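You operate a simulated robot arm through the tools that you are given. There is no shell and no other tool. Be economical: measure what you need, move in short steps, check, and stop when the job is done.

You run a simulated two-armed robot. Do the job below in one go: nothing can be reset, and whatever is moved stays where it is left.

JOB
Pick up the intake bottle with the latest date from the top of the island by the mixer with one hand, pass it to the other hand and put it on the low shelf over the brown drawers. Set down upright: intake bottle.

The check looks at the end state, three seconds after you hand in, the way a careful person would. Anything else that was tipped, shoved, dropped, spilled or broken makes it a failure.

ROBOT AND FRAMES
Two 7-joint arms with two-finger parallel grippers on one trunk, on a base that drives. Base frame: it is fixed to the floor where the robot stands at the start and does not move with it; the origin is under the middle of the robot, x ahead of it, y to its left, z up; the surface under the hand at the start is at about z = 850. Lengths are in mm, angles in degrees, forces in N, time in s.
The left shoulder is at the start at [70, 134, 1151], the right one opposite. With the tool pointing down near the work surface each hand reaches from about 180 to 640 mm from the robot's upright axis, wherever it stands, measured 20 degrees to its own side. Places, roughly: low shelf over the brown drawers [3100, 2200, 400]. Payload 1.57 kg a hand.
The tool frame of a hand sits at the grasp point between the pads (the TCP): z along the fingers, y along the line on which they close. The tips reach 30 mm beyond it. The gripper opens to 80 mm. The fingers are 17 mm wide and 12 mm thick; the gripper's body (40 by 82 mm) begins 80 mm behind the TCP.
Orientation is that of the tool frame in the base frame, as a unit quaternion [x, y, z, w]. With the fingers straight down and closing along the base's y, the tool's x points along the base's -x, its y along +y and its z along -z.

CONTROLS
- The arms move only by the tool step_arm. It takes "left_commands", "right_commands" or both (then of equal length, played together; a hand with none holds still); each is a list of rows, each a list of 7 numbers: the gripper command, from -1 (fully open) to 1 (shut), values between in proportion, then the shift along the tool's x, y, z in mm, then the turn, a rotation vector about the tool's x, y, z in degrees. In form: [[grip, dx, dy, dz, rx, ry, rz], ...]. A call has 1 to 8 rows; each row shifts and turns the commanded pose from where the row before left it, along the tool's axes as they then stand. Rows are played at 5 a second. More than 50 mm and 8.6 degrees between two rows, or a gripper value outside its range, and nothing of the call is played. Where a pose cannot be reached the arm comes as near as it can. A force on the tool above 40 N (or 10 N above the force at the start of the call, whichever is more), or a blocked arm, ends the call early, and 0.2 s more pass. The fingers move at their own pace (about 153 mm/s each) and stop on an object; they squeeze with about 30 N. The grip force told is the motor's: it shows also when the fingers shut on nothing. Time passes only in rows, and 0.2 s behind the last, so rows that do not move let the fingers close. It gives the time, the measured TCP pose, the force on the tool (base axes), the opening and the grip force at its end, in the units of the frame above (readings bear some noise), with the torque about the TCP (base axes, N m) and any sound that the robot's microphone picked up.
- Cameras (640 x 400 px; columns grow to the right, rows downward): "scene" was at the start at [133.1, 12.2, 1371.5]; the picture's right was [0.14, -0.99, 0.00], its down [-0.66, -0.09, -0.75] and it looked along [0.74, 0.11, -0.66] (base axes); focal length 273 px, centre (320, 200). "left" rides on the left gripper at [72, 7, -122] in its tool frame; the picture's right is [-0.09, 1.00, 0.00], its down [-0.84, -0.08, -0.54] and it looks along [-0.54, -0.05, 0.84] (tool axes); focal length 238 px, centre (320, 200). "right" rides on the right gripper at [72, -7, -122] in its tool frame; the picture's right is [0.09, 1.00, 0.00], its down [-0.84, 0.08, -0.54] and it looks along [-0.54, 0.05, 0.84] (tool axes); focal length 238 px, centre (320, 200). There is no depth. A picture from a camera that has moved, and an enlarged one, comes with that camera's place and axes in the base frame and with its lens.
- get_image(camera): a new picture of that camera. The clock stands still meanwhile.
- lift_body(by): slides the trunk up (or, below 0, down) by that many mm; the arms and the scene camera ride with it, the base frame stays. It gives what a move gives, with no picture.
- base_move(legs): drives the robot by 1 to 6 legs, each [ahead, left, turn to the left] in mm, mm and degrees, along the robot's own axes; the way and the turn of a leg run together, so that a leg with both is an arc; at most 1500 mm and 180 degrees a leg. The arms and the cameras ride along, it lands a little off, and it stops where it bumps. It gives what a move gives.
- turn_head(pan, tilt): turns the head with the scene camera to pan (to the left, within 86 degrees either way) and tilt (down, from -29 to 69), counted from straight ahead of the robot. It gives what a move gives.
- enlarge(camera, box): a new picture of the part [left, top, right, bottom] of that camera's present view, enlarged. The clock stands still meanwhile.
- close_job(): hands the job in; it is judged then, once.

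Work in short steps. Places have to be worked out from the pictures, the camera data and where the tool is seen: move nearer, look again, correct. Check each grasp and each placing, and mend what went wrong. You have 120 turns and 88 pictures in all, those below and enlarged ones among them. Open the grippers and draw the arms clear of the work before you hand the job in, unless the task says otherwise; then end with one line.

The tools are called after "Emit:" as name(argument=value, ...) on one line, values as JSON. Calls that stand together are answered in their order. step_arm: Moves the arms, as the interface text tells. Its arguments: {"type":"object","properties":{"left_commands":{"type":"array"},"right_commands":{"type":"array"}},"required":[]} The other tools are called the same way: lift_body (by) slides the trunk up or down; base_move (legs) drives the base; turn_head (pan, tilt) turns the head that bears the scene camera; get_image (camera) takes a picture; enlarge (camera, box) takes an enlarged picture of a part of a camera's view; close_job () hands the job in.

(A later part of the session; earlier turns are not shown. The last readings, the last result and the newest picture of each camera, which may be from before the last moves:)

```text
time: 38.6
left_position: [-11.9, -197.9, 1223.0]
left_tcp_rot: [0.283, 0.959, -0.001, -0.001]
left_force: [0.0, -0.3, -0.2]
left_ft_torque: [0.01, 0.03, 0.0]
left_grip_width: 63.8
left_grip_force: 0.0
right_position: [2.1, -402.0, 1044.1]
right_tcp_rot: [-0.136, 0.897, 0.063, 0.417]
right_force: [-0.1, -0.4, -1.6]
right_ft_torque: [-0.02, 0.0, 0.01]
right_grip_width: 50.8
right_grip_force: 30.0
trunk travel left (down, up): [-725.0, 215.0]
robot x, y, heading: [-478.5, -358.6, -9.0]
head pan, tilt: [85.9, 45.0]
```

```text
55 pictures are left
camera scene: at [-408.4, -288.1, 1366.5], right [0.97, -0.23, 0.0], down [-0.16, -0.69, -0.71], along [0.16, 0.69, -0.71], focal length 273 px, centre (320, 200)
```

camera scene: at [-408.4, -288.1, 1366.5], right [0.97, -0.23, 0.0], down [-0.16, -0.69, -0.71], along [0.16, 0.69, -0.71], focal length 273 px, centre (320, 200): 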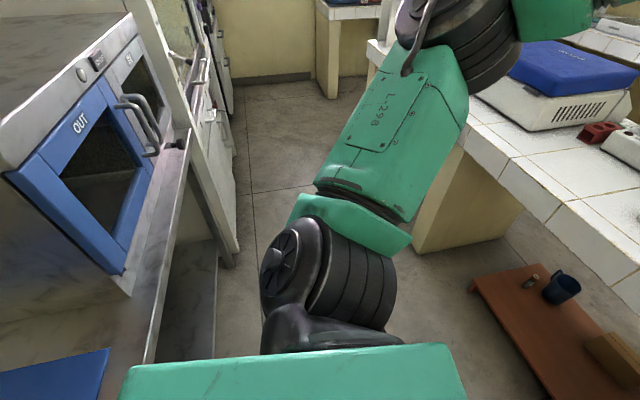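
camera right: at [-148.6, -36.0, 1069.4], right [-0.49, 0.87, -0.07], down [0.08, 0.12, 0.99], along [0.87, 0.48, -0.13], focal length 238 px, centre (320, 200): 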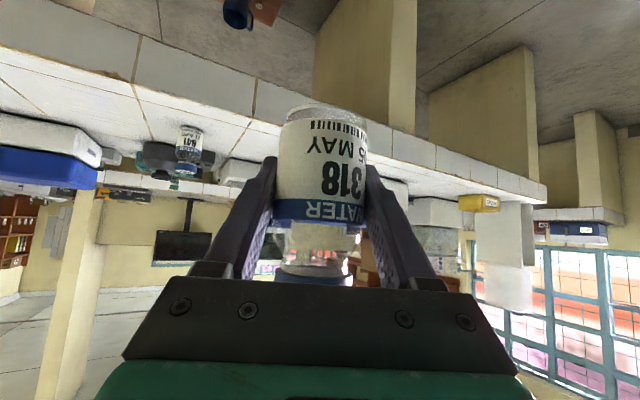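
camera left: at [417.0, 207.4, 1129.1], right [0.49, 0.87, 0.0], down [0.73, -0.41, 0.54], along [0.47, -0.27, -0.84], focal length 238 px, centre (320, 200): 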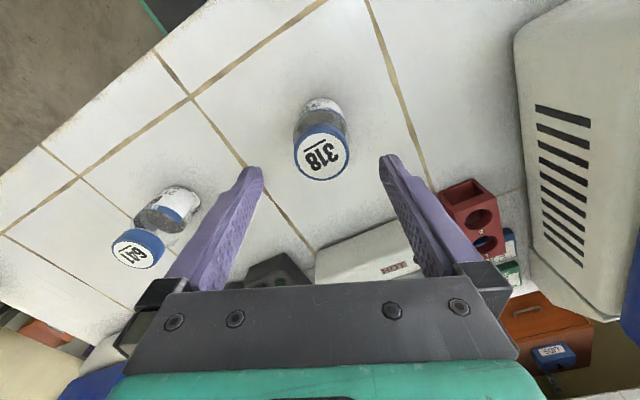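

A steel table is right behind me, at x ≈ -655. I'll move forward a bit, straighten up, then slide right.

Emit:
base_move(legs=[[120, 0, 0], [0, 0, 9], [0, -900, 0]])

Emit:
turn_head(pan=0, tilt=25)

Emit:
get_image(camera="scene")

```text
time: 44.8
left_position: [78.2, -1037.1, 1223.1]
left_tcp_rot: [0.208, 0.978, -0.001, -0.001]
left_force: [-0.1, 0.5, 0.0]
left_ft_torque: [0.01, -0.01, 0.01]
left_grip_width: 64.1
left_grip_force: 0.1
right_position: [122.0, -1235.8, 1044.4]
right_tcp_rot: [-0.205, 0.883, 0.096, 0.41]
right_force: [-0.3, 0.3, -1.0]
right_ft_torque: [-0.03, 0.0, 0.0]
right_grip_width: 51.0
right_grip_force: 30.1
trunk travel left (down, up): [-725.0, 215.0]
robot x, y, heading: [-358.4, -1266.5, -0.1]
head pan, tilt: [85.9, 45.0]
```

```text
time: 46.4
left_position: [78.0, -1037.6, 1223.0]
left_tcp_rot: [0.207, 0.978, -0.002, 0.0]
left_force: [-0.1, 0.1, 0.3]
left_ft_torque: [-0.01, -0.03, 0.03]
left_grip_width: 64.3
left_grip_force: 0.1
right_position: [122.1, -1235.5, 1044.4]
right_tcp_rot: [-0.205, 0.883, 0.096, 0.41]
right_force: [-0.6, -0.2, -1.6]
right_ft_torque: [-0.03, 0.03, 0.01]
right_grip_width: 50.9
right_grip_force: 30.3
trunk travel left (down, up): [-725.0, 215.0]
robot x, y, heading: [-354.1, -1268.8, -0.2]
head pan, tilt: [0.0, 25.0]
```

```text
54 pictures are left
camera scene: at [-215.4, -1268.2, 1397.1], right [0.0, -1.0, 0.0], down [-0.42, 0.0, -0.91], along [0.91, 0.0, -0.42], focal length 273 px, centre (320, 200)
```

scene: 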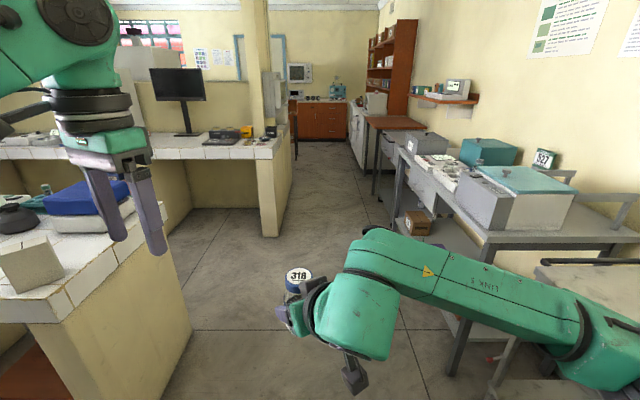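

The corridor ahead is clear between the far counter's end (y ≈ -900) and the side tables (y ≈ -1850). I'll drive forward and look left into the middle aisle.

Emit:
base_move(legs=[[1500, -90, 0]])

Emit:
turn_head(pan=65, tilt=15)

Emit:
get_image(camera="scene")

Emit:
turn_head(pan=10, tilt=15)

Emit:
get_image(camera="scene")

```text
refused: leg 1 is longer than a leg can be; nothing moved
```

```text
time: 47.7
left_position: [77.7, -1038.1, 1222.4]
left_tcp_rot: [0.208, 0.978, -0.003, -0.001]
left_force: [0.1, 0.8, -0.1]
left_ft_torque: [0.02, -0.01, 0.0]
left_grip_width: 63.8
left_grip_force: 0.1
right_position: [121.8, -1236.6, 1043.8]
right_tcp_rot: [-0.205, 0.884, 0.095, 0.409]
right_force: [0.3, 0.0, -1.7]
right_ft_torque: [0.02, -0.03, -0.04]
right_grip_width: 51.0
right_grip_force: 30.0
trunk travel left (down, up): [-725.0, 215.0]
robot x, y, heading: [-355.3, -1269.0, -0.1]
head pan, tilt: [65.0, 15.0]
```

```text
53 pictures are left
camera scene: at [-267.8, -1183.6, 1413.3], right [0.9, -0.43, 0.0], down [-0.11, -0.23, -0.97], along [0.41, 0.87, -0.26], focal length 273 px, centre (320, 200)
```

scene: 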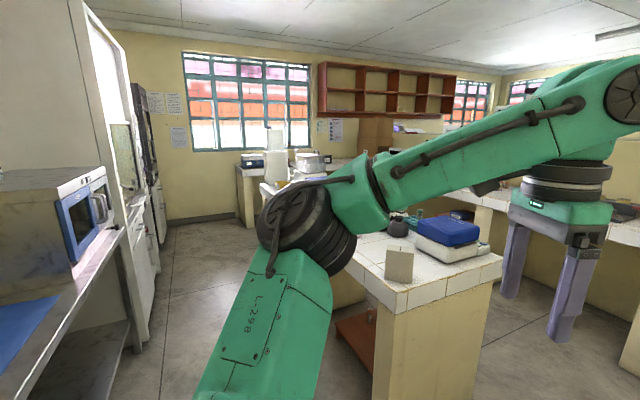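

```text
time: 49.0
left_position: [76.5, -1036.0, 1221.6]
left_tcp_rot: [0.208, 0.978, -0.001, -0.001]
left_force: [0.2, 0.5, 0.4]
left_ft_torque: [-0.04, -0.02, -0.03]
left_grip_width: 63.9
left_grip_force: 0.0
right_position: [122.0, -1236.3, 1044.2]
right_tcp_rot: [-0.205, 0.884, 0.095, 0.41]
right_force: [-0.3, -0.4, -1.6]
right_ft_torque: [0.01, 0.03, 0.01]
right_grip_width: 51.0
right_grip_force: 30.5
trunk travel left (down, up): [-725.0, 215.0]
robot x, y, heading: [-360.4, -1268.3, -0.1]
head pan, tilt: [10.0, 15.0]
```

```text
52 pictures are left
camera scene: at [-215.5, -1252.0, 1413.3], right [0.17, -0.99, 0.0], down [-0.26, -0.04, -0.97], along [0.95, 0.17, -0.26], focal length 273 px, centre (320, 200)
```

scene: 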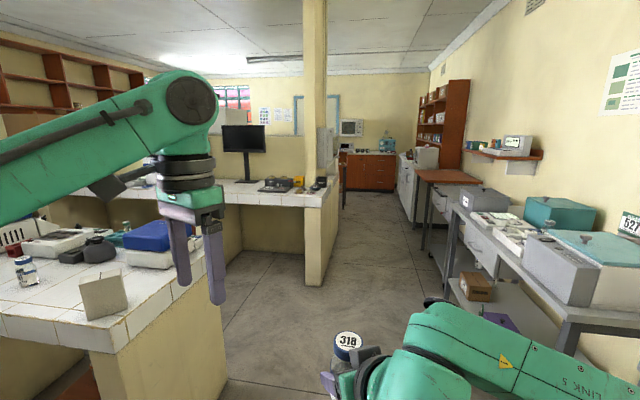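

The leg was too long for the limit, so I'll shorten it.

Emit:
base_move(legs=[[1430, -80, 0]])

Emit:
turn_head(pan=70, tilt=20)

Emit:
get_image(camera="scene")

Emit:
turn_head(pan=20, tilt=15)

Emit:
get_image(camera="scene")

```text
time: 56.2
left_position: [1527.3, -1162.1, 1222.7]
left_tcp_rot: [0.224, 0.975, -0.001, -0.001]
left_force: [-0.1, -0.4, -0.8]
left_ft_torque: [0.01, 0.03, 0.02]
left_grip_width: 64.0
left_grip_force: 0.1
right_position: [1564.3, -1363.1, 1045.5]
right_tcp_rot: [-0.189, 0.887, 0.088, 0.412]
right_force: [1.0, -0.5, -0.8]
right_ft_torque: [-0.01, 0.03, -0.01]
right_grip_width: 50.8
right_grip_force: 30.7
trunk travel left (down, up): [-725.0, 215.0]
robot x, y, heading: [1082.9, -1382.1, -2.2]
head pan, tilt: [10.0, 15.0]
```

```text
time: 57.5
left_position: [1527.9, -1162.7, 1223.1]
left_tcp_rot: [0.225, 0.974, -0.002, -0.001]
left_force: [-0.1, 0.0, 1.2]
left_ft_torque: [0.01, 0.03, -0.01]
left_grip_width: 64.1
left_grip_force: 0.1
right_position: [1564.5, -1363.2, 1043.9]
right_tcp_rot: [-0.189, 0.887, 0.088, 0.412]
right_force: [0.5, 0.0, 0.0]
right_ft_torque: [0.03, 0.0, 0.0]
right_grip_width: 50.7
right_grip_force: 30.0
trunk travel left (down, up): [-725.0, 215.0]
robot x, y, heading: [1084.0, -1379.3, -2.1]
head pan, tilt: [70.0, 20.0]
```

```text
51 pictures are left
camera scene: at [1169.8, -1293.5, 1405.2], right [0.93, -0.38, 0.0], down [-0.13, -0.32, -0.94], along [0.36, 0.87, -0.34], focal length 273 px, centre (320, 200)
```

scene: 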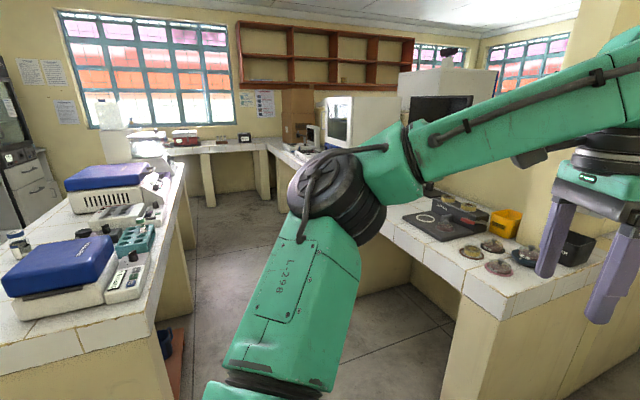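

```text
time: 58.6
left_position: [1526.9, -1163.2, 1222.7]
left_tcp_rot: [0.225, 0.974, -0.001, -0.002]
left_force: [0.4, -0.6, -0.5]
left_ft_torque: [0.04, 0.02, -0.03]
left_grip_width: 63.9
left_grip_force: 0.1
right_position: [1564.4, -1363.3, 1044.6]
right_tcp_rot: [-0.189, 0.887, 0.088, 0.412]
right_force: [-0.1, 0.1, -0.2]
right_ft_torque: [-0.01, -0.01, 0.01]
right_grip_width: 51.1
right_grip_force: 29.4
trunk travel left (down, up): [-725.0, 215.0]
robot x, y, heading: [1085.1, -1376.8, -2.1]
head pan, tilt: [20.0, 15.0]
```

```text
50 pictures are left
camera scene: at [1223.4, -1351.0, 1413.3], right [0.31, -0.95, 0.0], down [-0.25, -0.08, -0.97], along [0.92, 0.3, -0.26], focal length 273 px, centre (320, 200)
```

scene: 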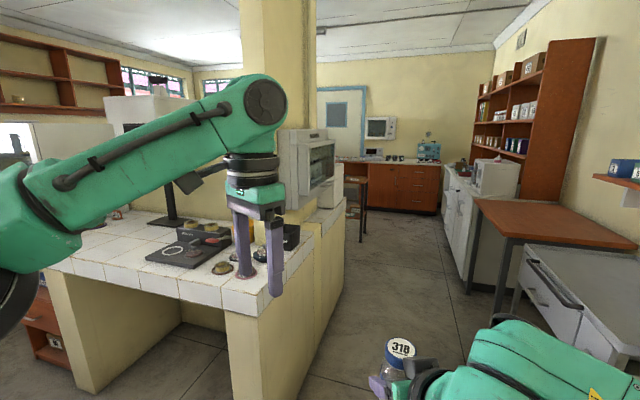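

The middle aisle ends at the window counter, so the target must be reached past the pillar. I'll check the right-arm clearance before going on.

Emit:
turn_head(pan=-30, tilt=35)

Emit:
get_image(camera="scene")

Emit:
turn_head(pan=35, tilt=45)

Emit:
get_image(camera="scene")

```text
time: 59.8
left_position: [1527.8, -1163.1, 1222.4]
left_tcp_rot: [0.225, 0.974, -0.002, -0.001]
left_force: [0.4, -0.3, 0.5]
left_ft_torque: [-0.03, -0.01, 0.0]
left_grip_width: 64.0
left_grip_force: 0.0
right_position: [1563.5, -1362.9, 1044.6]
right_tcp_rot: [-0.189, 0.887, 0.088, 0.412]
right_force: [0.2, -1.1, -1.9]
right_ft_torque: [0.0, 0.01, 0.0]
right_grip_width: 51.0
right_grip_force: 29.7
trunk travel left (down, up): [-725.0, 215.0]
robot x, y, heading: [1083.4, -1376.1, -2.0]
head pan, tilt: [-30.0, 35.0]
```

```text
49 pictures are left
camera scene: at [1209.1, -1426.5, 1381.4], right [-0.53, -0.85, 0.0], down [-0.49, 0.31, -0.82], along [0.69, -0.44, -0.57], focal length 273 px, centre (320, 200)
```

scene: 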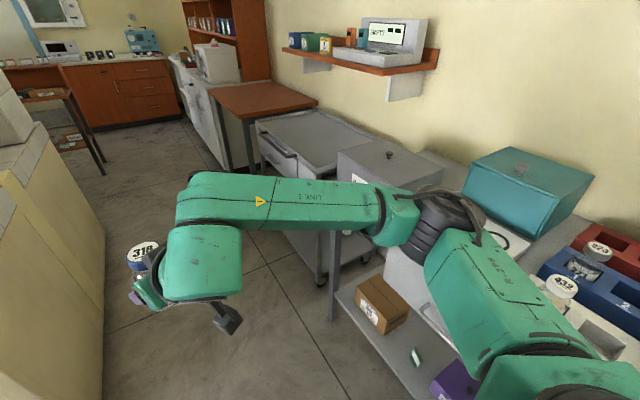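

```text
time: 61.2
left_position: [1527.2, -1163.3, 1223.7]
left_tcp_rot: [0.224, 0.974, -0.002, -0.001]
left_force: [0.0, -0.5, 0.3]
left_ft_torque: [-0.01, 0.0, -0.02]
left_grip_width: 64.0
left_grip_force: 0.1
right_position: [1564.0, -1363.6, 1044.7]
right_tcp_rot: [-0.189, 0.887, 0.088, 0.412]
right_force: [0.0, 0.3, -1.0]
right_ft_torque: [0.01, 0.0, -0.03]
right_grip_width: 51.2
right_grip_force: 29.9
trunk travel left (down, up): [-725.0, 215.0]
robot x, y, heading: [1084.2, -1380.1, -2.4]
head pan, tilt: [35.0, 45.0]
```

```text
48 pictures are left
camera scene: at [1202.9, -1335.7, 1366.5], right [0.54, -0.84, 0.0], down [-0.59, -0.38, -0.71], along [0.59, 0.38, -0.71], focal length 273 px, centre (320, 200)
```

scene: 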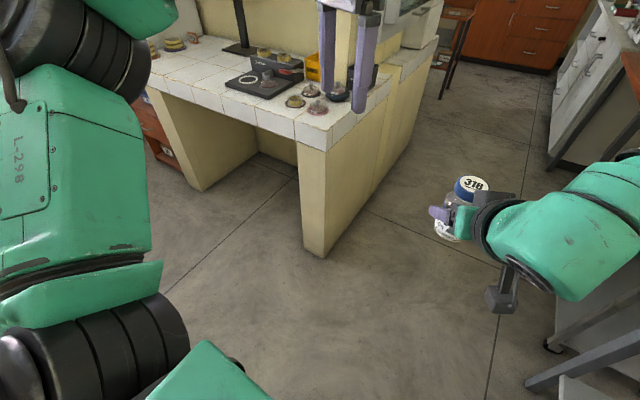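

Elbows stick out on both sides. I'll raise the trunk above the bench clutter and extend the left hand forward to bring its elbow in.

Emit:
lift_body(by=200)

Emit:
step_arm(left_commands=[[-0.6, -37, -7, 0, 0, 0, 0], [-0.6, -37, -7, 0, 0, 0, 0], [-0.6, -37, -7, 0, 0, 0, 0], [-0.6, -37, -7, 0, 0, 0, 0], [-0.6, -35, -5, 0, 0, 0, 0]])

Emit:
turn_head(pan=50, tilt=30)

Emit:
get_image(camera="scene")

```text
time: 63.4
left_position: [1527.1, -1162.8, 1423.1]
left_tcp_rot: [0.226, 0.974, -0.002, -0.001]
left_force: [-0.2, 0.1, 1.7]
left_ft_torque: [0.01, 0.03, 0.02]
left_grip_width: 64.1
left_grip_force: 0.0
right_position: [1564.6, -1362.5, 1245.1]
right_tcp_rot: [-0.19, 0.887, 0.088, 0.411]
right_force: [-0.3, -0.2, -1.7]
right_ft_torque: [0.01, 0.01, 0.02]
right_grip_width: 51.0
right_grip_force: 29.3
trunk travel left (down, up): [-925.0, 15.0]
robot x, y, heading: [1086.1, -1379.3, -2.0]
head pan, tilt: [35.0, 45.0]
```

```text
time: 64.5
left_position: [1625.4, -1242.0, 1419.0]
left_tcp_rot: [0.225, 0.974, -0.003, -0.001]
left_force: [0.0, 0.3, 0.0]
left_ft_torque: [-0.03, -0.02, 0.01]
left_grip_width: 63.9
left_grip_force: 0.0
left hand out of reach, approached as far as the arm can: row 4, 5
right_position: [1563.6, -1361.9, 1246.2]
right_tcp_rot: [-0.189, 0.887, 0.087, 0.413]
right_force: [1.1, 0.1, -1.7]
right_ft_torque: [-0.03, 0.04, 0.01]
right_grip_width: 50.6
right_grip_force: 29.9
trunk travel left (down, up): [-925.0, 15.0]
robot x, y, heading: [1084.7, -1375.4, -2.4]
head pan, tilt: [35.0, 45.0]
```

```text
time: 65.3
left_position: [1625.0, -1244.2, 1419.7]
left_tcp_rot: [0.226, 0.974, -0.002, -0.002]
left_force: [0.6, -0.2, 0.2]
left_ft_torque: [-0.03, 0.04, 0.0]
left_grip_width: 63.8
left_grip_force: 0.0
right_position: [1563.3, -1364.1, 1244.4]
right_tcp_rot: [-0.19, 0.887, 0.089, 0.412]
right_force: [0.1, -0.4, -1.7]
right_ft_torque: [-0.02, 0.02, -0.01]
right_grip_width: 50.7
right_grip_force: 30.3
trunk travel left (down, up): [-925.0, 15.0]
robot x, y, heading: [1081.2, -1380.0, -2.1]
head pan, tilt: [50.0, 30.0]
```

```text
47 pictures are left
camera scene: at [1195.1, -1311.8, 1589.1], right [0.74, -0.67, 0.0], down [-0.34, -0.37, -0.87], along [0.58, 0.64, -0.5], focal length 273 px, centre (320, 200)
```

scene: 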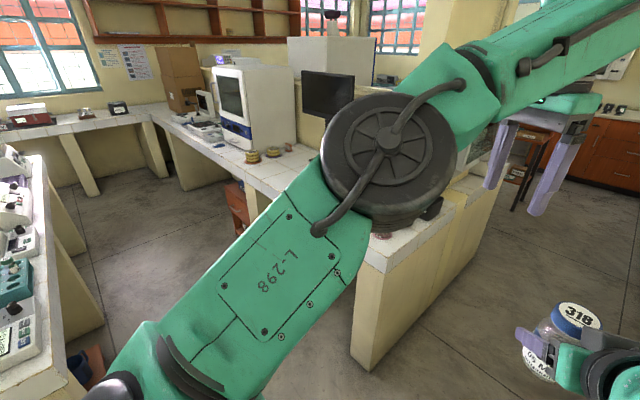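

The left elbow is now tucked. I'll drive past the pillar, correcting heading slightly and shifting left.

Emit:
base_move(legs=[[0, 80, 2], [1300, 0, 0]])

Emit:
turn_head(pan=60, tilt=15)

Emit:
get_image(camera="scene")

Emit:
turn_head(pan=10, tilt=20)

Emit:
get_image(camera="scene")

```text
time: 72.5
left_position: [2921.1, -1170.0, 1419.6]
left_tcp_rot: [0.218, 0.976, -0.002, -0.001]
left_force: [0.6, -0.8, -0.3]
left_ft_torque: [0.01, -0.01, -0.01]
left_grip_width: 63.9
left_grip_force: 0.0
right_position: [2861.3, -1289.7, 1244.9]
right_tcp_rot: [-0.196, 0.886, 0.091, 0.411]
right_force: [0.9, 0.2, -1.2]
right_ft_torque: [-0.05, -0.01, 0.0]
right_grip_width: 51.2
right_grip_force: 30.1
trunk travel left (down, up): [-925.0, 15.0]
robot x, y, heading: [2380.0, -1311.3, -1.2]
head pan, tilt: [50.0, 30.0]
```

```text
time: 73.3
left_position: [2922.4, -1169.9, 1419.4]
left_tcp_rot: [0.217, 0.976, -0.002, -0.002]
left_force: [0.0, 0.0, -0.3]
left_ft_torque: [-0.03, 0.0, 0.03]
left_grip_width: 63.9
left_grip_force: 0.0
right_position: [2861.9, -1290.2, 1244.2]
right_tcp_rot: [-0.196, 0.886, 0.091, 0.411]
right_force: [-0.1, -0.5, -0.7]
right_ft_torque: [0.0, -0.03, 0.01]
right_grip_width: 51.1
right_grip_force: 30.5
trunk travel left (down, up): [-925.0, 15.0]
robot x, y, heading: [2380.4, -1311.9, -1.4]
head pan, tilt: [60.0, 15.0]
```

```text
46 pictures are left
camera scene: at [2480.3, -1233.0, 1613.3], right [0.85, -0.52, 0.0], down [-0.14, -0.22, -0.97], along [0.5, 0.82, -0.26], focal length 273 px, centre (320, 200)
```

scene: 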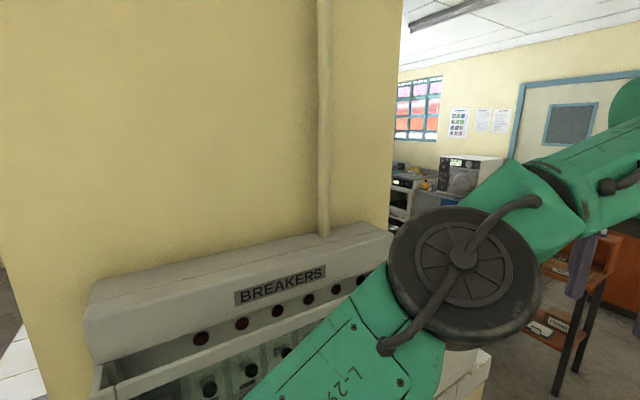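

```text
time: 74.5
left_position: [2921.7, -1169.8, 1420.1]
left_tcp_rot: [0.217, 0.976, -0.001, -0.001]
left_force: [-0.4, -0.6, -0.1]
left_ft_torque: [-0.02, 0.01, 0.04]
left_grip_width: 63.9
left_grip_force: 0.0
right_position: [2861.4, -1291.1, 1243.9]
right_tcp_rot: [-0.196, 0.886, 0.091, 0.411]
right_force: [0.0, 0.0, -1.2]
right_ft_torque: [-0.01, 0.0, 0.02]
right_grip_width: 50.7
right_grip_force: 30.0
trunk travel left (down, up): [-925.0, 15.0]
robot x, y, heading: [2384.0, -1313.1, -1.4]
head pan, tilt: [10.0, 20.0]
```

```text
45 pictures are left
camera scene: at [2523.7, -1298.6, 1605.2], right [0.15, -0.99, 0.0], down [-0.34, -0.05, -0.94], along [0.93, 0.14, -0.34], focal length 273 px, centre (320, 200)
```

scene: 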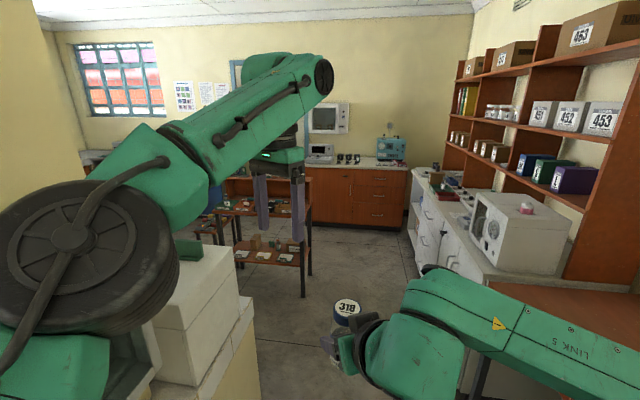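

The way ahead is open. I'll go another 750 mm forward and look left behind the half wall.

Emit:
base_move(legs=[[750, 0, 1]])

Emit:
turn_head(pan=80, tilt=15)

Emit:
get_image(camera="scene")

Emit:
turn_head(pan=40, tilt=30)

Emit:
get_image(camera="scene")

```text
time: 78.5
left_position: [3661.5, -1188.0, 1421.3]
left_tcp_rot: [0.217, 0.976, -0.001, 0.0]
left_force: [-0.4, -0.1, 0.0]
left_ft_torque: [-0.04, -0.03, -0.02]
left_grip_width: 64.1
left_grip_force: 0.0
right_position: [3601.5, -1306.5, 1246.0]
right_tcp_rot: [-0.196, 0.886, 0.091, 0.411]
right_force: [0.3, 0.0, -1.4]
right_ft_torque: [0.0, -0.01, -0.02]
right_grip_width: 50.6
right_grip_force: 29.8
trunk travel left (down, up): [-925.0, 15.0]
robot x, y, heading: [3123.0, -1332.4, -1.4]
head pan, tilt: [10.0, 20.0]
```

```text
time: 79.9
left_position: [3663.2, -1188.4, 1419.9]
left_tcp_rot: [0.218, 0.976, -0.001, -0.002]
left_force: [-0.1, 0.8, -0.9]
left_ft_torque: [-0.01, 0.02, -0.01]
left_grip_width: 64.1
left_grip_force: 0.0
right_position: [3603.1, -1306.8, 1244.1]
right_tcp_rot: [-0.195, 0.886, 0.09, 0.411]
right_force: [1.0, -0.3, -1.0]
right_ft_torque: [-0.01, 0.0, -0.03]
right_grip_width: 50.5
right_grip_force: 30.1
trunk travel left (down, up): [-925.0, 15.0]
robot x, y, heading: [3123.4, -1331.3, -1.7]
head pan, tilt: [80.0, 15.0]
```

```text
44 pictures are left
camera scene: at [3191.8, -1238.5, 1613.4], right [0.98, -0.2, 0.0], down [-0.05, -0.25, -0.97], along [0.19, 0.95, -0.26], focal length 273 px, centre (320, 200)
```

scene: 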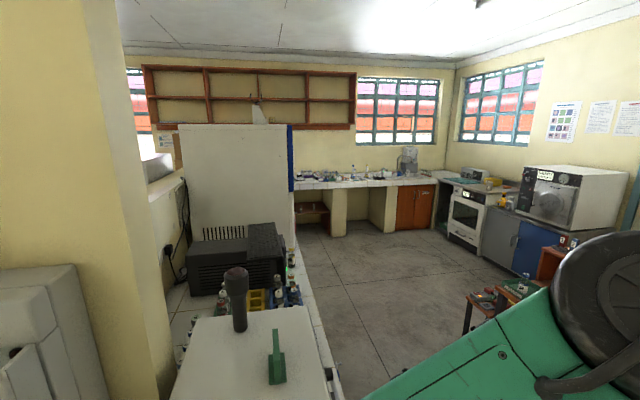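

```text
time: 81.0
left_position: [3662.7, -1187.0, 1419.8]
left_tcp_rot: [0.218, 0.976, -0.001, -0.001]
left_force: [0.7, -0.3, 0.4]
left_ft_torque: [0.01, -0.01, 0.03]
left_grip_width: 63.8
left_grip_force: 0.2
right_position: [3602.7, -1307.6, 1245.7]
right_tcp_rot: [-0.196, 0.886, 0.091, 0.411]
right_force: [0.2, 0.8, -1.3]
right_ft_torque: [0.02, 0.01, 0.01]
right_grip_width: 50.7
right_grip_force: 30.4
trunk travel left (down, up): [-925.0, 15.0]
robot x, y, heading: [3124.5, -1331.6, -1.4]
head pan, tilt: [40.0, 30.0]
```

```text
43 pictures are left
camera scene: at [3243.9, -1273.6, 1589.2], right [0.63, -0.78, 0.0], down [-0.39, -0.31, -0.87], along [0.68, 0.54, -0.5], focal length 273 px, centre (320, 200)
```

scene: 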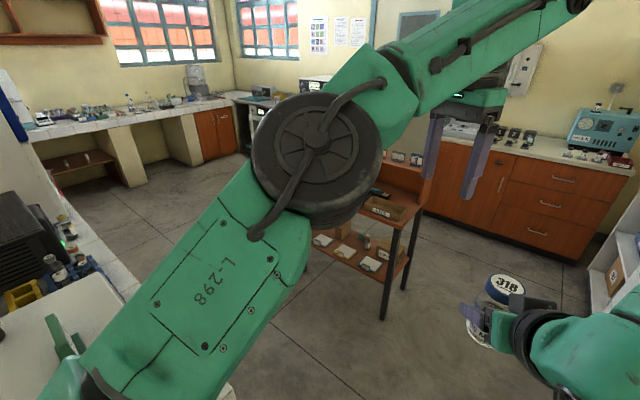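

Under the window counter ahead-left there's a brown low unit near the stated place. I'll enlarge that.

Emit:
turn_head(pan=80, tilt=15)

Emit:
enlarge(camera="scene", box=[270, 150, 430, 250])

Emit:
enlarge(camera="scene", box=[280, 180, 360, 240])

```text
time: 82.0
left_position: [3663.0, -1188.6, 1419.8]
left_tcp_rot: [0.218, 0.976, -0.001, -0.001]
left_force: [0.0, 1.0, 1.1]
left_ft_torque: [0.01, -0.04, 0.0]
left_grip_width: 63.9
left_grip_force: 0.0
right_position: [3603.0, -1307.9, 1244.3]
right_tcp_rot: [-0.196, 0.886, 0.091, 0.41]
right_force: [-0.2, 0.2, -0.7]
right_ft_torque: [0.0, 0.02, 0.02]
right_grip_width: 50.6
right_grip_force: 30.0
trunk travel left (down, up): [-925.0, 15.0]
robot x, y, heading: [3122.0, -1330.5, -1.5]
head pan, tilt: [80.0, 15.0]
```

```text
4.00 times, centred on (350, 200) of scene
camera zoom: at [3192.0, -1238.7, 1613.3], right [0.98, -0.2, 0.0], down [-0.05, -0.25, -0.97], along [0.19, 0.95, -0.26], focal length 1091 px, centre (200, 200)
```

zoom: 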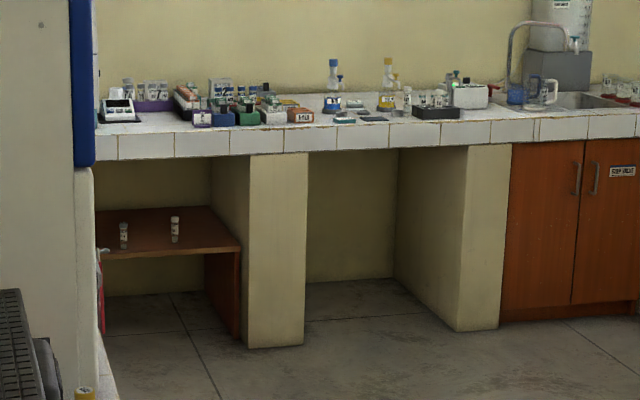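

```text
6.67 times, centred on (320, 210) of scene
camera zoom: at [3192.0, -1238.7, 1613.3], right [0.98, -0.2, 0.0], down [-0.05, -0.25, -0.97], along [0.19, 0.95, -0.26], focal length 1819 px, centre (320, 133)
```

zoom: 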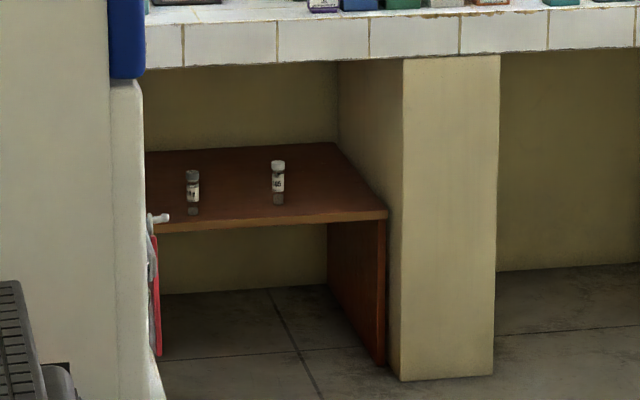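

The low shelf stands under the window counter. I'll move into the back aisle (x ≈ 3370–4450) and turn left toward it.

Emit:
base_move(legs=[[760, 0, 0], [0, 0, 91.5]])

Emit:
turn_head(pan=0, tilt=25)

Emit:
get_image(camera="scene")

```text
time: 90.0
left_position: [3709.7, -810.0, 1419.4]
left_tcp_rot: [-0.556, 0.831, -0.002, 0.0]
left_force: [-0.5, 0.4, -1.1]
left_ft_torque: [0.0, -0.03, 0.01]
left_grip_width: 64.0
left_grip_force: 0.0
right_position: [3832.2, -865.4, 1245.8]
right_tcp_rot: [0.776, -0.47, -0.36, -0.217]
right_force: [-0.1, -0.3, -1.1]
right_ft_torque: [0.02, 0.02, -0.06]
right_grip_width: 50.7
right_grip_force: 29.7
trunk travel left (down, up): [-925.0, 15.0]
robot x, y, heading: [3876.7, -1345.9, 91.2]
head pan, tilt: [80.0, 15.0]
```

```text
time: 91.5
left_position: [3709.7, -809.4, 1419.8]
left_tcp_rot: [-0.556, 0.831, -0.002, 0.0]
left_force: [0.4, -0.6, 0.4]
left_ft_torque: [0.0, -0.03, 0.01]
left_grip_width: 63.9
left_grip_force: 0.2
right_position: [3831.9, -865.0, 1244.4]
right_tcp_rot: [0.776, -0.47, -0.359, -0.218]
right_force: [0.7, -0.3, -0.8]
right_ft_torque: [0.04, -0.02, -0.01]
right_grip_width: 50.7
right_grip_force: 29.8
trunk travel left (down, up): [-925.0, 15.0]
robot x, y, heading: [3877.6, -1342.5, 91.1]
head pan, tilt: [0.0, 25.0]
```

```text
40 pictures are left
camera scene: at [3873.0, -1199.1, 1597.1], right [1.0, 0.03, 0.0], down [0.01, -0.42, -0.91], along [-0.02, 0.91, -0.42], focal length 273 px, centre (320, 200)
```

scene: 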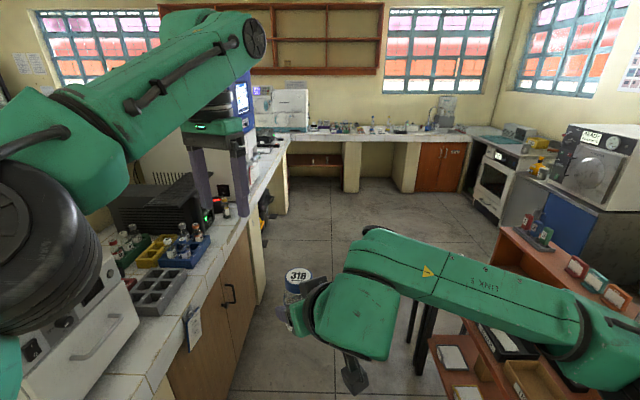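

The aisle is clear at this height. I'll drive 1900 mm along it and look at the low shelf.

Emit:
base_move(legs=[[1000, 0, -1], [900, 0, 0]])

Emit:
turn_head(pan=15, tilt=25)

Emit:
get_image(camera="scene")

```text
time: 101.0
left_position: [3705.2, 1091.6, 1421.0]
left_tcp_rot: [-0.544, 0.839, -0.001, 0.0]
left_force: [0.0, -0.4, 0.3]
left_ft_torque: [0.0, 0.0, -0.01]
left_grip_width: 64.0
left_grip_force: 0.1
right_position: [3825.8, 1032.5, 1244.5]
right_tcp_rot: [0.77, -0.479, -0.357, -0.223]
right_force: [0.7, 0.4, -0.8]
right_ft_torque: [0.0, 0.0, 0.01]
right_grip_width: 50.5
right_grip_force: 30.1
trunk travel left (down, up): [-925.0, 15.0]
robot x, y, heading: [3855.6, 554.6, 89.9]
head pan, tilt: [0.0, 25.0]
```

```text
time: 101.8
left_position: [3706.0, 1092.2, 1420.1]
left_tcp_rot: [-0.545, 0.838, -0.002, 0.0]
left_force: [0.6, -0.2, -0.1]
left_ft_torque: [0.01, 0.01, -0.02]
left_grip_width: 64.0
left_grip_force: 0.1
right_position: [3826.2, 1033.9, 1246.2]
right_tcp_rot: [0.77, -0.48, -0.356, -0.223]
right_force: [0.5, 0.0, -1.3]
right_ft_torque: [0.01, 0.0, 0.01]
right_grip_width: 50.6
right_grip_force: 29.7
trunk travel left (down, up): [-925.0, 15.0]
robot x, y, heading: [3859.5, 557.3, 90.1]
head pan, tilt: [15.0, 25.0]
```

```text
39 pictures are left
camera scene: at [3834.4, 695.1, 1597.1], right [0.97, 0.26, 0.0], down [0.11, -0.41, -0.91], along [-0.23, 0.88, -0.42], focal length 273 px, centre (320, 200)
```

scene: 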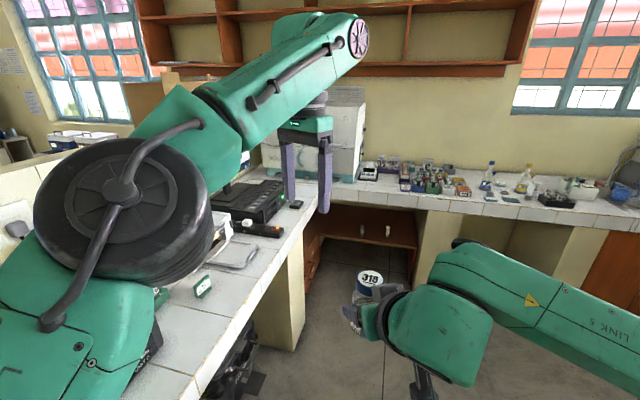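

The low shelf is visible with brown drawers at its left side. I'll enlarge it.

Emit:
enlarge(camera="scene", box=[270, 180, 470, 305])

```text
3.20 times, centred on (370, 242) of scene
camera zoom: at [3834.4, 695.1, 1597.1], right [0.97, 0.26, 0.0], down [0.11, -0.41, -0.91], along [-0.23, 0.88, -0.42], focal length 873 px, centre (160, 64)
```

zoom: 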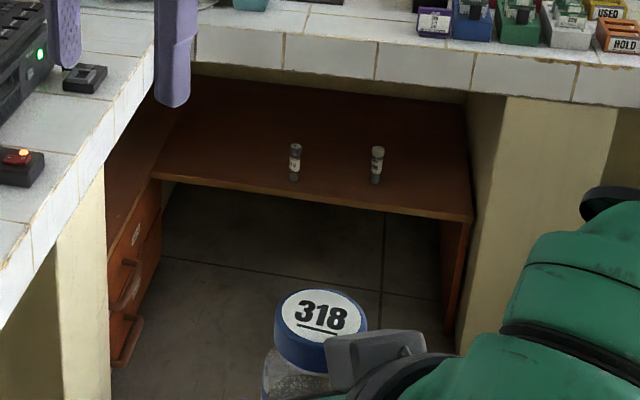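

The target is the top of the drawer unit in the corner: front face x ≈ 3350, y ≈ 1930–2500, z ≈ 400, facing +x under the counter. I'll move right and ahead into open space before reshaping the arms.

Emit:
base_move(legs=[[0, -200, 0], [600, 0, 0]])

Emit:
step_arm(left_commands=[[-0.6, 35, 2, 0, 0, 0, 0], [-0.6, 35, 2, 0, 0, 0, 0], [-0.6, 35, 2, 0, 0, 0, 0], [-0.6, 35, 2, 0, 0, 0, 0], [-0.6, 35, 2, 0, 0, 0, 0], [-0.6, 35, 2, 0, 0, 0, 0]], right_commands=[[1, -11.6, -20.1, 13.8, 0, 0, 0], [1, -11.6, -20.1, 13.8, 0, 0, 0], [1, -11.6, -20.1, 13.8, 0, 0, 0], [1, -11.6, -20.1, 13.8, 0, 0, 0], [1, -11.6, -20.1, 13.8, 0, 0, 0], [1, -11.6, -20.1, 13.8, 0, 0, 0]])

Emit:
turn_head(pan=35, tilt=30)

Emit:
get_image(camera="scene")

```text
time: 106.5
left_position: [3898.6, 1706.6, 1421.4]
left_tcp_rot: [-0.547, 0.837, -0.001, 0.001]
left_force: [0.5, 0.4, 0.1]
left_ft_torque: [0.03, 0.02, -0.01]
left_grip_width: 64.0
left_grip_force: 0.0
right_position: [4018.0, 1649.5, 1244.8]
right_tcp_rot: [0.771, -0.478, -0.358, -0.221]
right_force: [-1.2, -0.4, -2.1]
right_ft_torque: [-0.01, 0.02, 0.01]
right_grip_width: 50.6
right_grip_force: 29.7
trunk travel left (down, up): [-925.0, 15.0]
robot x, y, heading: [4054.6, 1170.5, 90.2]
head pan, tilt: [15.0, 25.0]
```

```text
time: 107.9
left_position: [3801.0, 1518.4, 1420.3]
left_tcp_rot: [-0.548, 0.836, -0.002, 0.001]
left_force: [-1.3, -1.1, -0.5]
left_ft_torque: [0.02, -0.05, 0.02]
left_grip_width: 63.8
left_grip_force: 0.1
right_position: [4080.0, 1799.4, 1244.5]
right_tcp_rot: [0.772, -0.477, -0.358, -0.222]
right_force: [0.2, -0.6, -1.8]
right_ft_torque: [-0.01, 0.02, 0.0]
right_grip_width: 50.5
right_grip_force: 29.6
trunk travel left (down, up): [-925.0, 15.0]
robot x, y, heading: [4052.0, 1170.5, 90.2]
head pan, tilt: [15.0, 25.0]
```

```text
time: 108.7
left_position: [3801.4, 1520.8, 1420.6]
left_tcp_rot: [-0.548, 0.837, -0.002, 0.0]
left_force: [-0.2, 0.1, -0.1]
left_ft_torque: [-0.02, 0.01, 0.01]
left_grip_width: 63.8
left_grip_force: 0.1
right_position: [4080.0, 1801.7, 1242.6]
right_tcp_rot: [0.771, -0.477, -0.358, -0.222]
right_force: [0.2, 0.1, -0.6]
right_ft_torque: [-0.01, -0.01, -0.03]
right_grip_width: 50.7
right_grip_force: 29.8
trunk travel left (down, up): [-925.0, 15.0]
robot x, y, heading: [4054.1, 1173.7, 90.3]
head pan, tilt: [35.0, 30.0]
```

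```text
37 pictures are left
camera scene: at [4001.4, 1297.5, 1589.2], right [0.82, 0.58, 0.0], down [0.29, -0.41, -0.87], along [-0.5, 0.71, -0.5], focal length 273 px, centre (320, 200)
```

scene: 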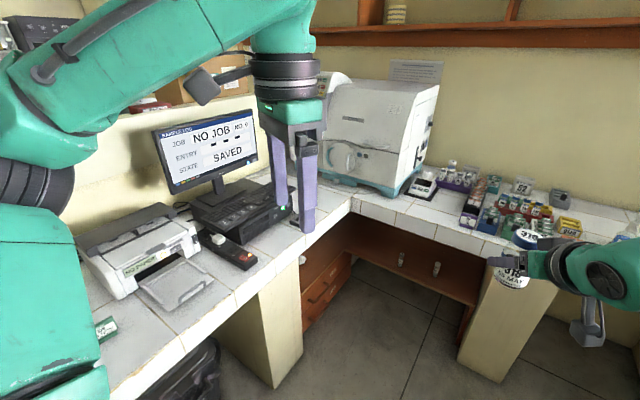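

The right hand is at a 630 mm reach and steady. I'll extend it a little more and retract the left hand further, so the left arm stays clear of the counter on approach.

Emit:
step_arm(left_commands=[[-0.6, 30, -6, 0, 0, 0, 0], [-0.6, 30, -6, 0, 0, 0, 0], [-0.6, 30, -6, 0, 0, 0, 0], [-0.6, 30, -6, 0, 0, 0, 0], [-0.6, 30, -6, 0, 0, 0, 0]], right_commands=[[1, -7, -5.3, 8.2, 0, 0, 0], [1, -7, -5.3, 8.2, 0, 0, 0], [1, -7, -5.3, 8.2, 0, 0, 0], [1, -7, -5.3, 8.2, 0, 0, 0], [1, -7, -5.3, 8.2, 0, 0, 0]])

Emit:
base_move(legs=[[0, -200, 0], [0, 0, 65]])

Emit:
turn_head(pan=20, tilt=35)

Emit:
get_image(camera="scene")

```text
time: 109.9
left_position: [3834.7, 1417.6, 1382.6]
left_tcp_rot: [-0.548, 0.837, -0.002, 0.001]
left_force: [-0.2, -0.2, 0.2]
left_ft_torque: [0.02, 0.02, 0.05]
left_grip_width: 64.0
left_grip_force: 0.0
left hand out of reach, approached as far as the arm can: row 1, 2, 3, 4, 5
right_position: [4078.9, 1849.6, 1246.0]
right_tcp_rot: [0.771, -0.477, -0.358, -0.221]
right_force: [-0.3, 0.1, -1.1]
right_ft_torque: [-0.01, -0.04, -0.02]
right_grip_width: 50.3
right_grip_force: 29.8
right hand out of reach, approached as far as the arm can: row 5
trunk travel left (down, up): [-925.0, 15.0]
robot x, y, heading: [4057.8, 1174.9, 90.4]
head pan, tilt: [35.0, 30.0]
```

```text
time: 114.3
left_position: [3937.7, 1084.2, 1383.6]
left_tcp_rot: [0.908, -0.419, 0.002, 0.0]
left_force: [-0.4, 0.5, -0.8]
left_ft_torque: [0.0, 0.0, 0.0]
left_grip_width: 64.3
left_grip_force: 0.1
right_position: [3658.0, 1490.8, 1245.3]
right_tcp_rot: [0.907, 0.005, -0.421, 0.003]
right_force: [0.5, 0.7, -2.1]
right_ft_torque: [0.01, 0.01, 0.05]
right_grip_width: 50.6
right_grip_force: 29.9
trunk travel left (down, up): [-925.0, 15.0]
robot x, y, heading: [4254.8, 1173.9, 154.0]
head pan, tilt: [35.0, 30.0]
```

```text
time: 115.1
left_position: [3937.3, 1083.2, 1383.7]
left_tcp_rot: [0.908, -0.418, 0.001, -0.001]
left_force: [0.5, -0.2, -0.5]
left_ft_torque: [0.02, 0.01, -0.03]
left_grip_width: 64.1
left_grip_force: 0.1
right_position: [3657.6, 1490.4, 1245.5]
right_tcp_rot: [0.907, 0.004, -0.421, 0.002]
right_force: [-0.4, 0.5, -0.6]
right_ft_torque: [0.01, -0.01, -0.03]
right_grip_width: 50.6
right_grip_force: 30.0
trunk travel left (down, up): [-925.0, 15.0]
robot x, y, heading: [4253.6, 1174.6, 154.2]
head pan, tilt: [20.0, 35.0]
```

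```text
36 pictures are left
camera scene: at [4122.6, 1204.0, 1581.4], right [0.1, 1.0, 0.0], down [0.57, -0.06, -0.82], along [-0.82, 0.08, -0.57], focal length 273 px, centre (320, 200)
```

scene: 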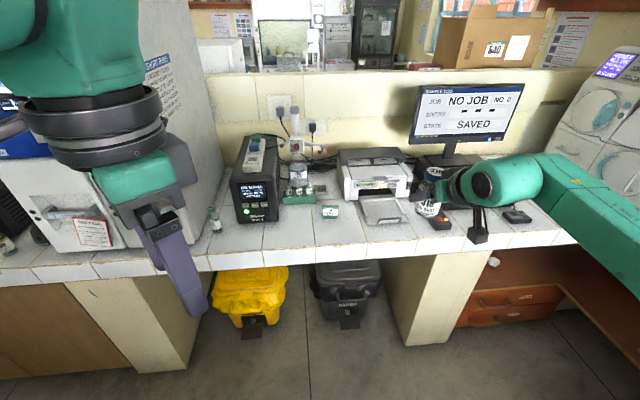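

The right tool now points straight along -x, 40° down. I'll shift about 560 mm in +y so the bottle faces the shelf opening, then look in.

Emit:
base_move(legs=[[245, -504, 0]])

Emit:
lift_body(by=-400)

Emit:
turn_head(pan=10, tilt=30)

Emit:
get_image(camera="scene")

```text
time: 118.4
left_position: [3943.0, 1655.2, 1383.3]
left_tcp_rot: [0.907, -0.422, 0.001, -0.002]
left_force: [0.8, -0.1, 0.1]
left_ft_torque: [0.03, 0.0, 0.01]
left_grip_width: 63.7
left_grip_force: 0.1
right_position: [3664.6, 2066.5, 1244.8]
right_tcp_rot: [0.908, 0.003, -0.42, 0.001]
right_force: [-0.5, -0.2, -1.1]
right_ft_torque: [0.01, -0.01, -0.01]
right_grip_width: 50.5
right_grip_force: 30.4
trunk travel left (down, up): [-925.0, 15.0]
robot x, y, heading: [4261.1, 1740.7, 154.0]
head pan, tilt: [20.0, 35.0]
```

```text
time: 122.2
left_position: [3944.7, 1657.5, 983.2]
left_tcp_rot: [0.907, -0.421, 0.002, -0.001]
left_force: [-0.5, 0.1, 0.0]
left_ft_torque: [0.04, 0.0, 0.01]
left_grip_width: 64.1
left_grip_force: 0.1
right_position: [3663.7, 2066.0, 844.2]
right_tcp_rot: [0.907, 0.003, -0.42, 0.001]
right_force: [0.3, 0.0, -0.8]
right_ft_torque: [0.02, -0.03, 0.01]
right_grip_width: 50.5
right_grip_force: 29.6
trunk travel left (down, up): [-525.0, 415.0]
robot x, y, heading: [4264.7, 1745.6, 153.9]
head pan, tilt: [20.0, 35.0]
```

```text
time: 122.9
left_position: [3942.3, 1657.6, 982.8]
left_tcp_rot: [0.907, -0.421, 0.001, -0.002]
left_force: [0.0, -1.0, -0.4]
left_ft_torque: [0.02, 0.01, -0.02]
left_grip_width: 64.0
left_grip_force: 0.0
right_position: [3664.1, 2067.5, 843.2]
right_tcp_rot: [0.908, 0.003, -0.42, 0.002]
right_force: [0.2, -0.2, -1.7]
right_ft_torque: [0.01, 0.0, -0.01]
right_grip_width: 50.3
right_grip_force: 30.3
trunk travel left (down, up): [-525.0, 415.0]
robot x, y, heading: [4262.3, 1740.5, 154.2]
head pan, tilt: [10.0, 30.0]
```

```text
35 pictures are left
camera scene: at [4129.0, 1792.6, 1189.1], right [0.28, 0.96, 0.0], down [0.48, -0.14, -0.87], along [-0.83, 0.24, -0.5], focal length 273 px, centre (320, 200)
```

scene: 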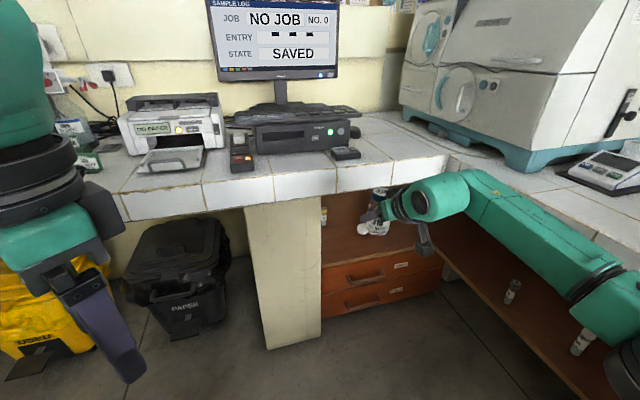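

I see two drawers with an open shelf above them. I'll lower further for a better look at the shelf surface.

Emit:
lift_body(by=-270)

Emit:
turn_head(pan=8, tilt=25)

Emit:
get_image(camera="scene")

Emit:
enlarge(camera="scene", box=[270, 120, 490, 260])

Emit:
get_image(camera="right")

```text
time: 125.7
left_position: [3943.0, 1658.2, 713.3]
left_tcp_rot: [0.907, -0.422, 0.001, -0.001]
left_force: [0.6, -0.1, -0.6]
left_ft_torque: [0.05, 0.04, 0.01]
left_grip_width: 64.2
left_grip_force: 0.1
right_position: [3663.8, 2066.1, 575.5]
right_tcp_rot: [0.907, 0.002, -0.421, 0.001]
right_force: [0.7, 0.3, -1.0]
right_ft_torque: [0.03, -0.03, 0.05]
right_grip_width: 50.4
right_grip_force: 30.0
trunk travel left (down, up): [-255.0, 685.0]
robot x, y, heading: [4258.9, 1744.7, 154.2]
head pan, tilt: [10.0, 30.0]
```

```text
time: 126.3
left_position: [3943.6, 1657.7, 713.0]
left_tcp_rot: [0.907, -0.421, 0.002, 0.0]
left_force: [-0.5, 0.6, -0.6]
left_ft_torque: [-0.01, 0.01, 0.04]
left_grip_width: 64.0
left_grip_force: 0.1
right_position: [3664.6, 2066.2, 573.9]
right_tcp_rot: [0.907, 0.002, -0.42, 0.001]
right_force: [-0.7, 0.3, -0.7]
right_ft_torque: [-0.01, 0.02, -0.03]
right_grip_width: 50.7
right_grip_force: 29.7
trunk travel left (down, up): [-255.0, 685.0]
robot x, y, heading: [4262.1, 1745.5, 153.9]
head pan, tilt: [8.0, 25.0]
```

```text
34 pictures are left
camera scene: at [4128.5, 1796.2, 927.1], right [0.31, 0.95, 0.0], down [0.4, -0.13, -0.91], along [-0.86, 0.28, -0.42], focal length 273 px, centre (320, 200)
```

scene: 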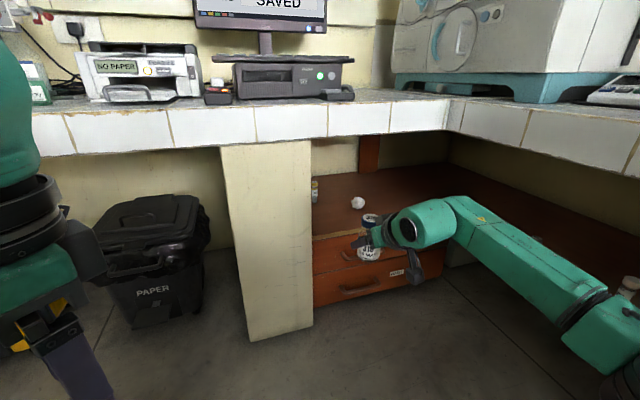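

```text
2.86 times, centred on (380, 190) of scene
camera zoom: at [4128.5, 1796.2, 927.1], right [0.31, 0.95, 0.0], down [0.4, -0.13, -0.91], along [-0.86, 0.28, -0.42], focal length 779 px, centre (149, 229)
```

zoom: 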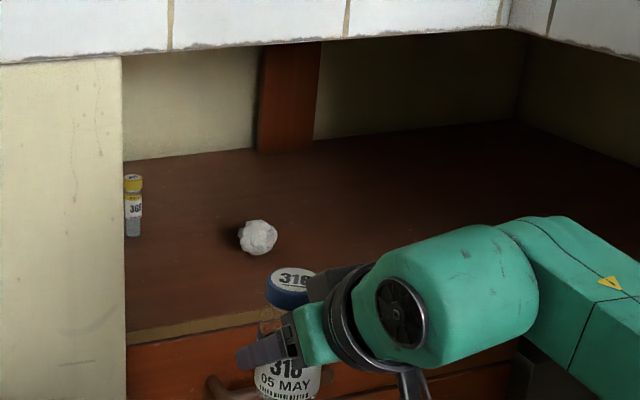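

```text
32 pictures are left
camera right: at [3804.3, 2074.1, 598.6], right [0.06, -1.0, -0.07], down [-0.13, -0.08, 0.99], along [-0.99, -0.06, -0.13], focal length 238 px, centre (320, 200)
```

right: 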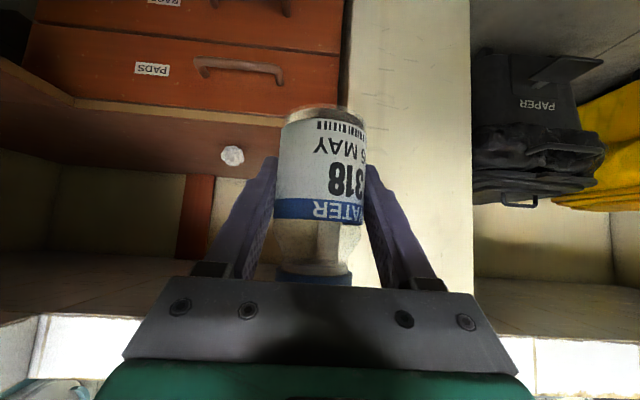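

The shelf top is at z ≈ 395 with its front edge at x ≈ 3340. A small bottle stands at (3053, 2120) and a paper ball at (3164, 2285), so I'll target (3255, 2110). I'll turn to 165°, lower, and approach part-way.

Emit:
base_move(legs=[[0, 0, 11], [250, -108, 0]])

Emit:
lift_body(by=-70)

Emit:
turn_head(pan=0, tilt=25)

Emit:
get_image(camera="scene")

Emit:
get_image(camera="right")

```text
time: 129.0
left_position: [3750.2, 1767.1, 712.9]
left_tcp_rot: [0.943, -0.332, 0.001, -0.001]
left_force: [0.7, 0.4, -0.1]
left_ft_torque: [0.01, -0.03, 0.03]
left_grip_width: 64.0
left_grip_force: 0.0
right_position: [3399.2, 2115.5, 572.7]
right_tcp_rot: [0.903, 0.09, -0.418, 0.043]
right_force: [0.0, 0.7, -0.6]
right_ft_torque: [-0.01, 0.06, 0.03]
right_grip_width: 50.3
right_grip_force: 29.5
trunk travel left (down, up): [-255.0, 685.0]
robot x, y, heading: [4044.7, 1917.4, 164.9]
head pan, tilt: [8.0, 25.0]
```

```text
time: 130.1
left_position: [3751.8, 1766.3, 644.2]
left_tcp_rot: [0.943, -0.331, 0.002, -0.001]
left_force: [0.0, 0.6, -0.2]
left_ft_torque: [-0.01, 0.03, 0.01]
left_grip_width: 64.1
left_grip_force: 0.1
right_position: [3398.8, 2114.5, 505.3]
right_tcp_rot: [0.903, 0.089, -0.419, 0.042]
right_force: [-0.4, 0.4, -0.1]
right_ft_torque: [0.02, 0.0, -0.02]
right_grip_width: 50.4
right_grip_force: 30.4
trunk travel left (down, up): [-185.0, 755.0]
robot x, y, heading: [4048.2, 1914.4, 164.9]
head pan, tilt: [8.0, 25.0]
```

```text
time: 130.8
left_position: [3751.0, 1766.5, 643.9]
left_tcp_rot: [0.943, -0.332, 0.001, -0.001]
left_force: [0.1, -0.1, 0.2]
left_ft_torque: [0.01, 0.02, -0.01]
left_grip_width: 63.8
left_grip_force: 0.0
right_position: [3399.0, 2113.7, 503.7]
right_tcp_rot: [0.903, 0.091, -0.418, 0.042]
right_force: [0.2, -0.2, -1.2]
right_ft_torque: [0.0, -0.05, 0.01]
right_grip_width: 50.7
right_grip_force: 30.0
trunk travel left (down, up): [-185.0, 755.0]
robot x, y, heading: [4047.4, 1916.3, 164.9]
head pan, tilt: [0.0, 25.0]
```

```text
31 pictures are left
camera scene: at [3908.6, 1950.8, 857.1], right [0.26, 0.97, 0.0], down [0.41, -0.11, -0.91], along [-0.88, 0.23, -0.42], focal length 273 px, centre (320, 200)
```

scene: 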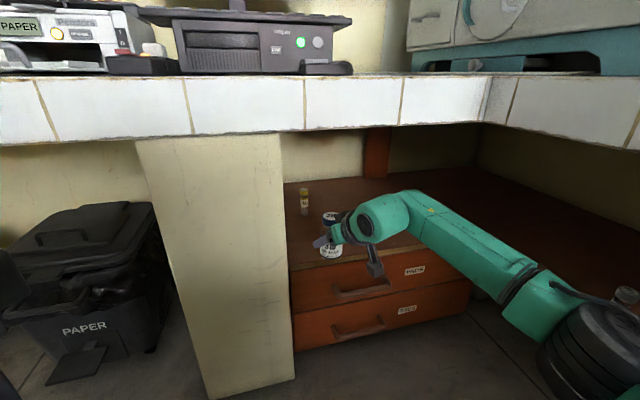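

```text
30 pictures are left
camera right: at [3534.7, 2148.6, 528.6], right [0.25, -0.96, -0.07], down [-0.11, -0.1, 0.99], along [-0.96, -0.24, -0.13], focal length 238 px, centre (320, 200)
```

right: 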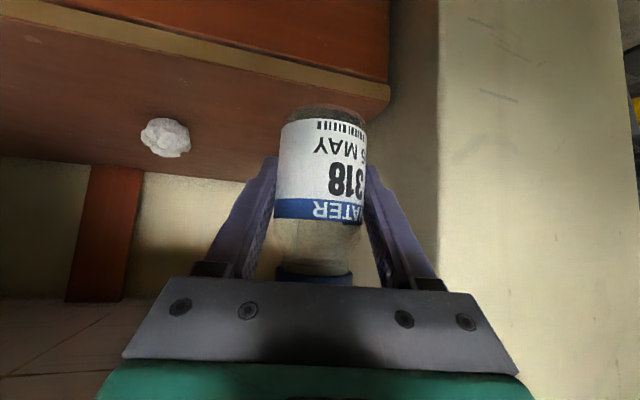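

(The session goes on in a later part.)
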